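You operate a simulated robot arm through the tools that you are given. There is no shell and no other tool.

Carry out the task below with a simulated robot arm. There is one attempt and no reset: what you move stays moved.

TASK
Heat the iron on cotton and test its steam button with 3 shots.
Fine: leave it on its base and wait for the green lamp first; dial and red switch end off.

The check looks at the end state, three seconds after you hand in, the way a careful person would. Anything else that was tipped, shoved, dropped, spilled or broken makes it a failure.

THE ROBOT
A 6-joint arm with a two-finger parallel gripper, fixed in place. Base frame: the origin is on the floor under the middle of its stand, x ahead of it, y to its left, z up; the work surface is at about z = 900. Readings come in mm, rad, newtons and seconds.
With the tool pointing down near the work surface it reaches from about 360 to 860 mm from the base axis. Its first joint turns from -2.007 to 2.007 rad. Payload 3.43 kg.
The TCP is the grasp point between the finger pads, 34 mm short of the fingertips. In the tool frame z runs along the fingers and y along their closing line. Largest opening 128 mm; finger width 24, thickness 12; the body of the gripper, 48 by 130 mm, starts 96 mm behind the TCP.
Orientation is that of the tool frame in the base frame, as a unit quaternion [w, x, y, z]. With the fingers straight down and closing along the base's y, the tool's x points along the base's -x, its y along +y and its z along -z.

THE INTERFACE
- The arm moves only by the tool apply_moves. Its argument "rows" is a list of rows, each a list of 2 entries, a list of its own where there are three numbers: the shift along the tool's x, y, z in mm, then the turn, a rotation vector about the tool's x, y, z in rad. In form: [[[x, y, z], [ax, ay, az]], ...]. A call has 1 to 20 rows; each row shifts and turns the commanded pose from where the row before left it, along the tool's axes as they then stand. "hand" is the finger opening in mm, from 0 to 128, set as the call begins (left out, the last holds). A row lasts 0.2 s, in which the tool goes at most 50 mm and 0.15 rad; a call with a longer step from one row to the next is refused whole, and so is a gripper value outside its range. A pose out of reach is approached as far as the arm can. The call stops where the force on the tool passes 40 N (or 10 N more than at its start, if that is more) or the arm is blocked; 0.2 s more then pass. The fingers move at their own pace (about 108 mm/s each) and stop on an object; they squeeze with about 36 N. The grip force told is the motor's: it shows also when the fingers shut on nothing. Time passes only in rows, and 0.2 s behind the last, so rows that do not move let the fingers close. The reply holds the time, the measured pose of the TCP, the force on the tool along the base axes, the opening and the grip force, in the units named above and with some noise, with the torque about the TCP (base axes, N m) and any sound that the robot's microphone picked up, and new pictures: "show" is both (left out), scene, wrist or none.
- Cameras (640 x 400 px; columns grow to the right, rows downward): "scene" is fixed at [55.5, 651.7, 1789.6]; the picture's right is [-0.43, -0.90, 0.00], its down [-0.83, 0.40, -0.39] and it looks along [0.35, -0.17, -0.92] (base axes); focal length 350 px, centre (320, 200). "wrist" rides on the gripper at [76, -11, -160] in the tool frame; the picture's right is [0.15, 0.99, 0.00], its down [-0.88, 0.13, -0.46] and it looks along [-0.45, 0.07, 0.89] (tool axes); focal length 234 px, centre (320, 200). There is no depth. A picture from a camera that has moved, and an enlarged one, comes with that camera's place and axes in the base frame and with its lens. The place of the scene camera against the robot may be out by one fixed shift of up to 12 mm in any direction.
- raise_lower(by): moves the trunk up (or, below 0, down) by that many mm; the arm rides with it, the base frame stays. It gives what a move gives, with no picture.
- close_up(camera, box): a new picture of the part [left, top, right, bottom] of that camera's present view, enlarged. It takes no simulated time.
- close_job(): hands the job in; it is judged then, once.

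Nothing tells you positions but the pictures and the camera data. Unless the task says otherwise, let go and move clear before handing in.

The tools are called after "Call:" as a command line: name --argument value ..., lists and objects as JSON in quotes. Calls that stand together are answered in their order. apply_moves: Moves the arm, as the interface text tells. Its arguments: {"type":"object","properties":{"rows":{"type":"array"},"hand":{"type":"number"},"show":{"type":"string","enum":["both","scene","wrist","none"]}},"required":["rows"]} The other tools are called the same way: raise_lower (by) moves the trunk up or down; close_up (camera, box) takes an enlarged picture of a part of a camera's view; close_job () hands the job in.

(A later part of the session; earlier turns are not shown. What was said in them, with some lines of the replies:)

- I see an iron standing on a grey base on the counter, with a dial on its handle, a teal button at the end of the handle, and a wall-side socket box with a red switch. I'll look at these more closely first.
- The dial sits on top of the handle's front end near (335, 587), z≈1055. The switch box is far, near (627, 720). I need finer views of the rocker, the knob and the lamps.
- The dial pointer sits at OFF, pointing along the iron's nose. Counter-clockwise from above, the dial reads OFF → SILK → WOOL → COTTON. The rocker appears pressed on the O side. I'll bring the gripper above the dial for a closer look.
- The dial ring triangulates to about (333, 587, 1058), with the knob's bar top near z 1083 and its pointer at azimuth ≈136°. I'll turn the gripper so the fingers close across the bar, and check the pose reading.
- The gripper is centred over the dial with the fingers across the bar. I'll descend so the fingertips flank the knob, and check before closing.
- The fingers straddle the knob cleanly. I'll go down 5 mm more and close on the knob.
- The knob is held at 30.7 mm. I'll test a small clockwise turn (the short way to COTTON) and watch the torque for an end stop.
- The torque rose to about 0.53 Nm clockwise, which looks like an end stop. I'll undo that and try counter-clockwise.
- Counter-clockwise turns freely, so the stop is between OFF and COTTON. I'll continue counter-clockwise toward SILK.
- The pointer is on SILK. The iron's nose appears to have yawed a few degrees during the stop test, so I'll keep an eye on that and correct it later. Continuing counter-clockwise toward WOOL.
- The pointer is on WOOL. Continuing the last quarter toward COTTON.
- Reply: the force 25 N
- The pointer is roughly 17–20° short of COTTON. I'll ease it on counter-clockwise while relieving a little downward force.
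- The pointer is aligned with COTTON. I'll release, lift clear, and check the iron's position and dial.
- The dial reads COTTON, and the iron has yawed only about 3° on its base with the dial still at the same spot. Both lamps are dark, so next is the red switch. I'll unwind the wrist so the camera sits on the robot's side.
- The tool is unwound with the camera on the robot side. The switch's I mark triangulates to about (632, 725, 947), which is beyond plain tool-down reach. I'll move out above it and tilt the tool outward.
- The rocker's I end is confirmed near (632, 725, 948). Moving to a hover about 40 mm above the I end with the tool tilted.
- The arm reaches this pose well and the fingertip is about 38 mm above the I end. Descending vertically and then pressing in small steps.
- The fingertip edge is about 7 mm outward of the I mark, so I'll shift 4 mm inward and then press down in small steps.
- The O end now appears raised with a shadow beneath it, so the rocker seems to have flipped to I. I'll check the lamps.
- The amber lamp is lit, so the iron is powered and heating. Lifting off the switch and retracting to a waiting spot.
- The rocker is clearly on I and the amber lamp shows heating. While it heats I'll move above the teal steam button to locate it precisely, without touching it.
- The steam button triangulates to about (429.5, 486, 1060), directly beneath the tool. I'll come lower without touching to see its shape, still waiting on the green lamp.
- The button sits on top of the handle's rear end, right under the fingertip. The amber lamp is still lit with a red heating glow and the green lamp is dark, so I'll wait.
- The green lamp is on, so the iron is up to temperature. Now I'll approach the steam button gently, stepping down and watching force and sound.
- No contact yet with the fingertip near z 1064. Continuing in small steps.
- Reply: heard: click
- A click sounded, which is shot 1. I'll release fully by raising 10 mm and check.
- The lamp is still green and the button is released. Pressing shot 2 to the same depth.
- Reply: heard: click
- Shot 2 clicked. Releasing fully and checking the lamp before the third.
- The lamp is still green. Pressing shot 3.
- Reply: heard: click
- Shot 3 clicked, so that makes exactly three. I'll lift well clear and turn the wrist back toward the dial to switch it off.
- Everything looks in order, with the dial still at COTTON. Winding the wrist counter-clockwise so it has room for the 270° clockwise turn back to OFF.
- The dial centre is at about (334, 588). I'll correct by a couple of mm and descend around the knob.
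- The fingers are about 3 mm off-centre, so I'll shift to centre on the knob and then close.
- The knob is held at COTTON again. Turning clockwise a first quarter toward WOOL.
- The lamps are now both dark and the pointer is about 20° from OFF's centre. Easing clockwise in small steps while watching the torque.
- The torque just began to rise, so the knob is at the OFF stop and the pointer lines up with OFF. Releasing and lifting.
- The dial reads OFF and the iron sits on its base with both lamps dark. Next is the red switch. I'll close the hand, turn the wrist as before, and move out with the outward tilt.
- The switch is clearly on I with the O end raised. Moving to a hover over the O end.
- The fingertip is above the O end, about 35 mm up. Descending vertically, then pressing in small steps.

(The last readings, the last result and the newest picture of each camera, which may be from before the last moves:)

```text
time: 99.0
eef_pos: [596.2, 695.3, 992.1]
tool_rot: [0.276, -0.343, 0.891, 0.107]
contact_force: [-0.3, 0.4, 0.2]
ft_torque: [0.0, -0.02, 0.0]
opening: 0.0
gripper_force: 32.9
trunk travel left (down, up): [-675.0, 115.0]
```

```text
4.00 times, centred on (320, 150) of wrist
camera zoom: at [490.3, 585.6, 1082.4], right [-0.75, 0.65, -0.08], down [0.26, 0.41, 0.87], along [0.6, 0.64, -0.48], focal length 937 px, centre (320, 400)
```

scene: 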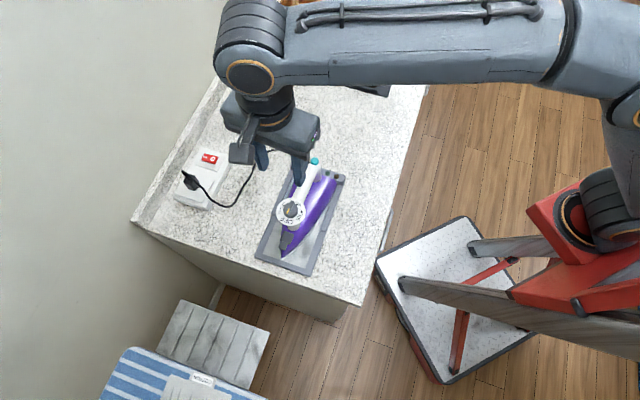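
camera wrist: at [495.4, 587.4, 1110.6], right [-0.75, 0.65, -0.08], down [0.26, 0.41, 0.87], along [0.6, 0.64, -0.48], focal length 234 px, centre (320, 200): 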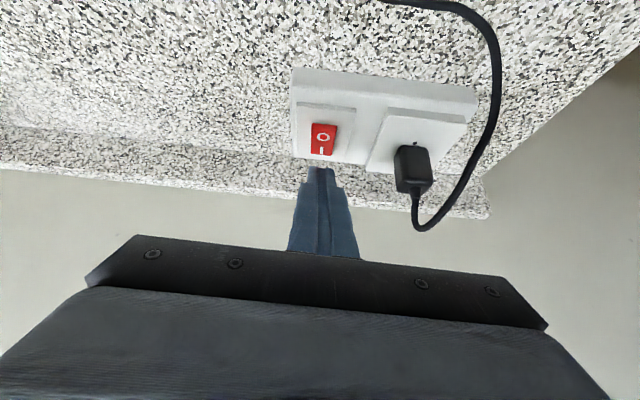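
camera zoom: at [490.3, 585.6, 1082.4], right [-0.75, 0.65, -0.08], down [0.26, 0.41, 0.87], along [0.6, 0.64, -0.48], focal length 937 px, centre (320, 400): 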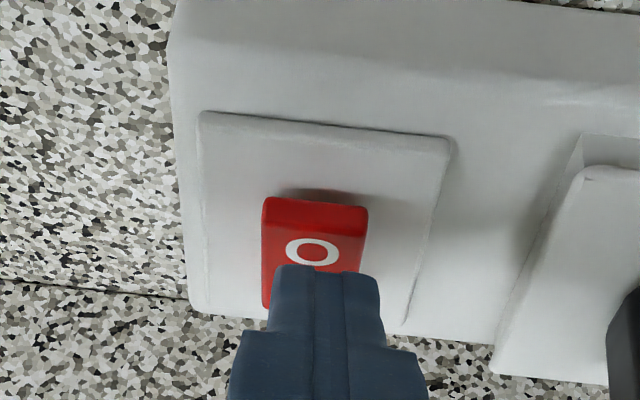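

Call:
apply_moves --rows '[[[0, -2, 0], [0, 0, 0]], [[2.26, 0, 3.3], [0, 0, 0]], [[0.85, 0, 1.24], [0, 0, 0]], [[0.85, 0, 1.24], [0, 0, 0]], [[0, 0, 0], [0, 0, 0]]]' --show "none"

Call:
close_up --camera "wrist" --box '[260, 100, 380, 200]'

```text
time: 100.2
eef_pos: [599.2, 691.4, 985.7]
tool_rot: [0.275, -0.342, 0.892, 0.106]
contact_force: [-0.5, 0.3, 0.0]
ft_torque: [0.0, -0.03, -0.01]
opening: 0.0
gripper_force: 32.7
trunk travel left (down, up): [-675.0, 115.0]
```

```text
4.00 times, centred on (320, 150) of wrist
camera zoom: at [493.0, 583.1, 1075.0], right [-0.75, 0.65, -0.08], down [0.26, 0.41, 0.87], along [0.6, 0.64, -0.48], focal length 937 px, centre (320, 400)
```

zoom: 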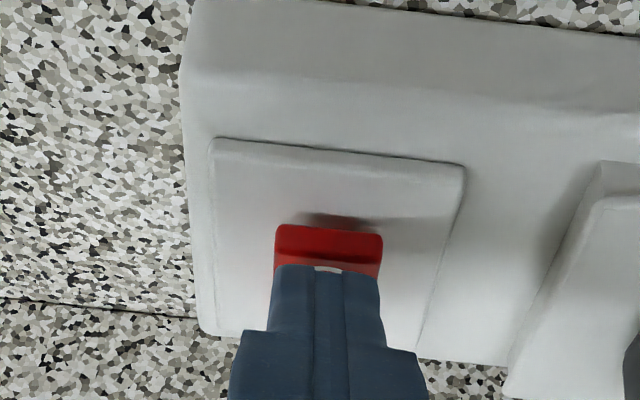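

Call:
apply_moves --rows '[[[0.85, 0, 1.24], [0, 0, 0]], [[0.85, 0, 1.24], [0, 0, 0]], [[0, 0, 0], [0, 0, 0]]]' --show "none"

Call:
close_up --camera "wrist" --box '[260, 100, 380, 200]'

```text
time: 101.0
eef_pos: [600.8, 692.9, 982.0]
tool_rot: [0.276, -0.342, 0.892, 0.106]
contact_force: [0.9, 0.0, 0.1]
ft_torque: [-0.01, 0.0, 0.0]
opening: 0.0
gripper_force: 33.8
trunk travel left (down, up): [-675.0, 115.0]
```

```text
4.00 times, centred on (320, 150) of wrist
camera zoom: at [493.8, 583.0, 1071.0], right [-0.75, 0.65, -0.08], down [0.26, 0.41, 0.87], along [0.6, 0.64, -0.48], focal length 937 px, centre (320, 400)
```

zoom: 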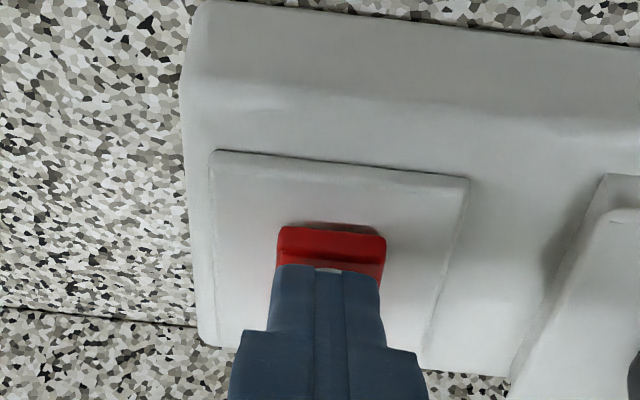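

Call:
apply_moves --rows '[[[0.85, 0, 1.24], [0, 0, 0]], [[0.85, 0, 1.24], [0, 0, 0]], [[0, 0, 0], [0, 0, 0]]]' --show "none"

Call:
close_up --camera "wrist" --box '[260, 100, 380, 200]'

```text
time: 101.8
eef_pos: [601.2, 691.0, 979.1]
tool_rot: [0.276, -0.344, 0.891, 0.106]
contact_force: [-0.6, -0.4, 0.7]
ft_torque: [-0.01, -0.01, 0.01]
opening: 0.0
gripper_force: 33.1
trunk travel left (down, up): [-675.0, 115.0]
```

```text
4.00 times, centred on (320, 150) of wrist
camera zoom: at [494.5, 583.3, 1068.8], right [-0.75, 0.65, -0.08], down [0.26, 0.41, 0.87], along [0.6, 0.64, -0.48], focal length 937 px, centre (320, 400)
```

zoom: 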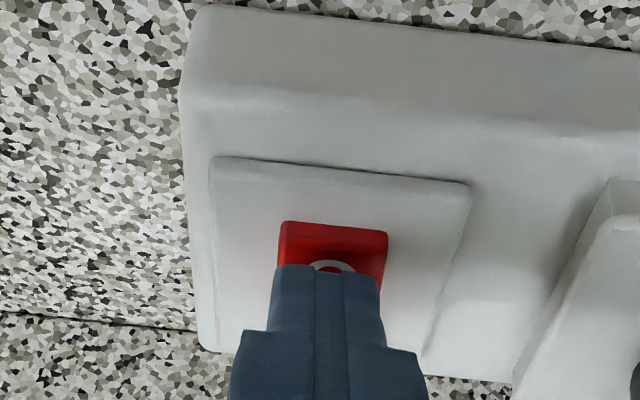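

The O end appears depressed now with no shadow beneath it. Lifting to confirm.

Call:
apply_moves --rows '[[[-5.65, 0, -8.25], [0, 0, 0]], [[-11.3, 0, -16.5], [0, 0, 0]], [[-11.3, 0, -16.5], [0, 0, 0]], [[0, 0, 0], [0, 0, 0]]]' --show "wrist"

Call:
close_up --camera "wrist" --box '[260, 100, 380, 200]'

```text
time: 102.8
eef_pos: [600.8, 691.8, 1028.9]
tool_rot: [0.275, -0.343, 0.892, 0.106]
contact_force: [0.0, -0.1, 0.6]
ft_torque: [-0.02, 0.01, 0.01]
opening: 0.2
gripper_force: 33.4
trunk travel left (down, up): [-675.0, 115.0]
camera wrist: at [494.0, 581.6, 1120.0], right [-0.75, 0.65, -0.08], down [0.26, 0.41, 0.87], along [0.6, 0.64, -0.48], focal length 234 px, centre (320, 200)
```

wrist: 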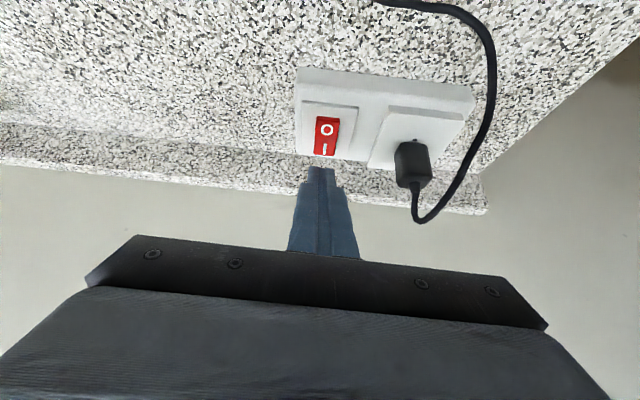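

```text
4.00 times, centred on (320, 150) of wrist
camera zoom: at [494.0, 581.6, 1120.0], right [-0.75, 0.65, -0.08], down [0.26, 0.41, 0.87], along [0.6, 0.64, -0.48], focal length 937 px, centre (320, 400)
```

zoom: 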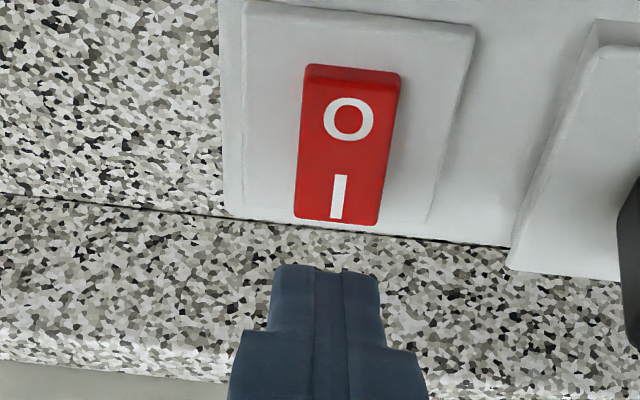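

The switch is back on O, matching its starting look. Retracting and un-tilting to a clear spot, then checking everything.

Call:
apply_moves --rows '[[[1.4, 8.12, -35.2], [0, 0, 0]], [[1.4, 8.12, -35.2], [0, 0, 0]], [[1.4, 8.12, -35.2], [0, 0, 0]], [[1.4, 8.12, -35.2], [0, 0, 0]], [[1.4, 8.12, -35.2], [0, 0, 0]], [[1.4, 8.12, -35.2], [0, 0, 0]], [[0, 0, 0], [0, 0.15, 0]], [[0, 0, 0], [0, 0.15, 0]], [[0, 0, 0], [0, 0.15, 0]], [[0, 0, 0], [0, 0.15, 0]], [[30, 0, -25], [0, 0, 0]], [[30, 0, -25], [0, 0, 0]], [[35, 0, -25], [0, 0, 0]], [[40, 0, -25], [0, 0, 0]], [[45, 0, 0], [0, 0, 0]], [[45, 0, 0], [0, 0, 0]], [[0, 0, 0], [0, 0, 0]]]'

Call:
close_up --camera "scene" --box '[240, 140, 360, 280]'

Call:
close_up --camera "scene" --box '[196, 146, 226, 170]'

Call:
close_up --camera "scene" --box '[272, 192, 312, 234]'

```text
time: 106.4
eef_pos: [308.7, 490.1, 1301.4]
tool_rot: [0.0, -0.36, 0.933, 0.0]
contact_force: [0.0, 0.1, 0.5]
ft_torque: [0.02, -0.04, 0.01]
opening: 0.1
gripper_force: 33.2
trunk travel left (down, up): [-675.0, 115.0]
camera wrist: at [258.3, 434.0, 1461.1], right [-0.77, 0.64, 0.0], down [0.57, 0.69, 0.46], along [0.29, 0.35, -0.89], focal length 234 px, centre (320, 200)
```

scene: 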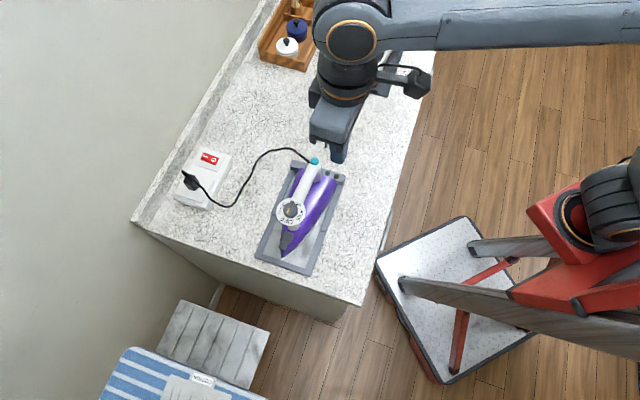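
wrist: 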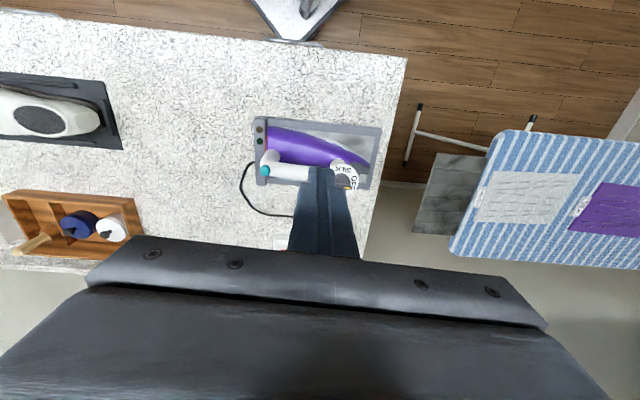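

```text
2.86 times, centred on (300, 210) of scene
camera zoom: at [55.5, 651.7, 1789.6], right [-0.43, -0.9, 0.0], down [-0.83, 0.4, -0.39], along [0.35, -0.17, -0.92], focal length 1001 px, centre (377, 171)
```

zoom: 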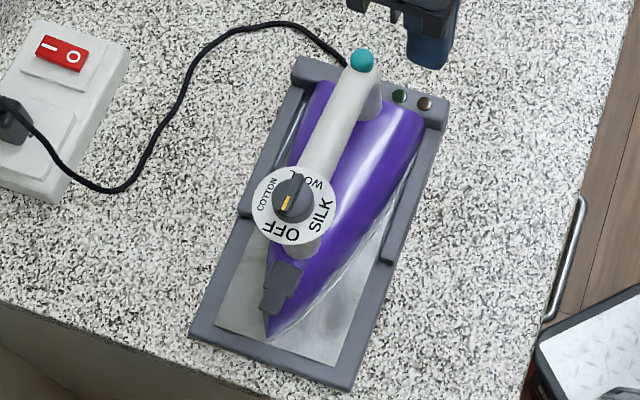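

```text
16.00 times, centred on (211, 158) of scene
camera zoom: at [55.5, 651.7, 1789.6], right [-0.43, -0.9, 0.0], down [-0.83, 0.4, -0.39], along [0.35, -0.17, -0.92], focal length 5604 px, centre (2064, 872)
```

zoom: 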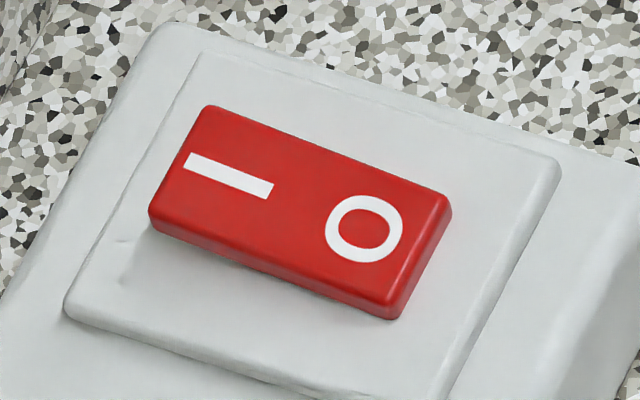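

```text
9.52 times, centred on (292, 213) of scene
camera zoom: at [55.5, 651.7, 1789.6], right [-0.43, -0.9, 0.0], down [-0.83, 0.4, -0.39], along [0.35, -0.17, -0.92], focal length 3336 px, centre (587, 76)
```

zoom: 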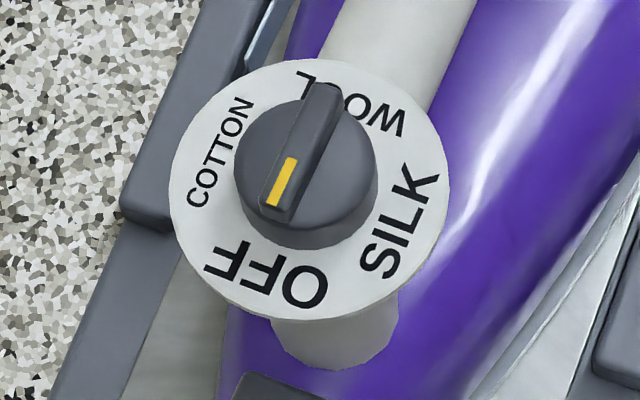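

The red switch is back on O, exactly as it looked at the start, and the dial pointer is on OFF. Both lamps are dark and the arm is clear. The iron sits on its base, yawed about 4° from where it started, and nothing else has moved. I'm handing the job in.

Call:
close_job

```text
The job is handed in.
```

The iron was heated on cotton, its steam button was tested with three shots, and everything is off again. The job is handed in.

- **Heating:** I turned the dial to COTTON and pressed the red switch to I. The green lamp came on about 30 seconds later, before any steam was used.
- **Steam:** I pressed the button three times, and each press gave one click. The green lamp was still lit just before each press.
- **End state:** The dial is back on OFF and the red switch is back on O. Both lamps are dark and the arm is clear.
- **Iron position:** The iron stayed on its base but ended up turned about 4° from where it started. Most of that came from an early test turn of the dial the wrong way, which hit its stop. I left it there because straightening it meant pushing on the handle.
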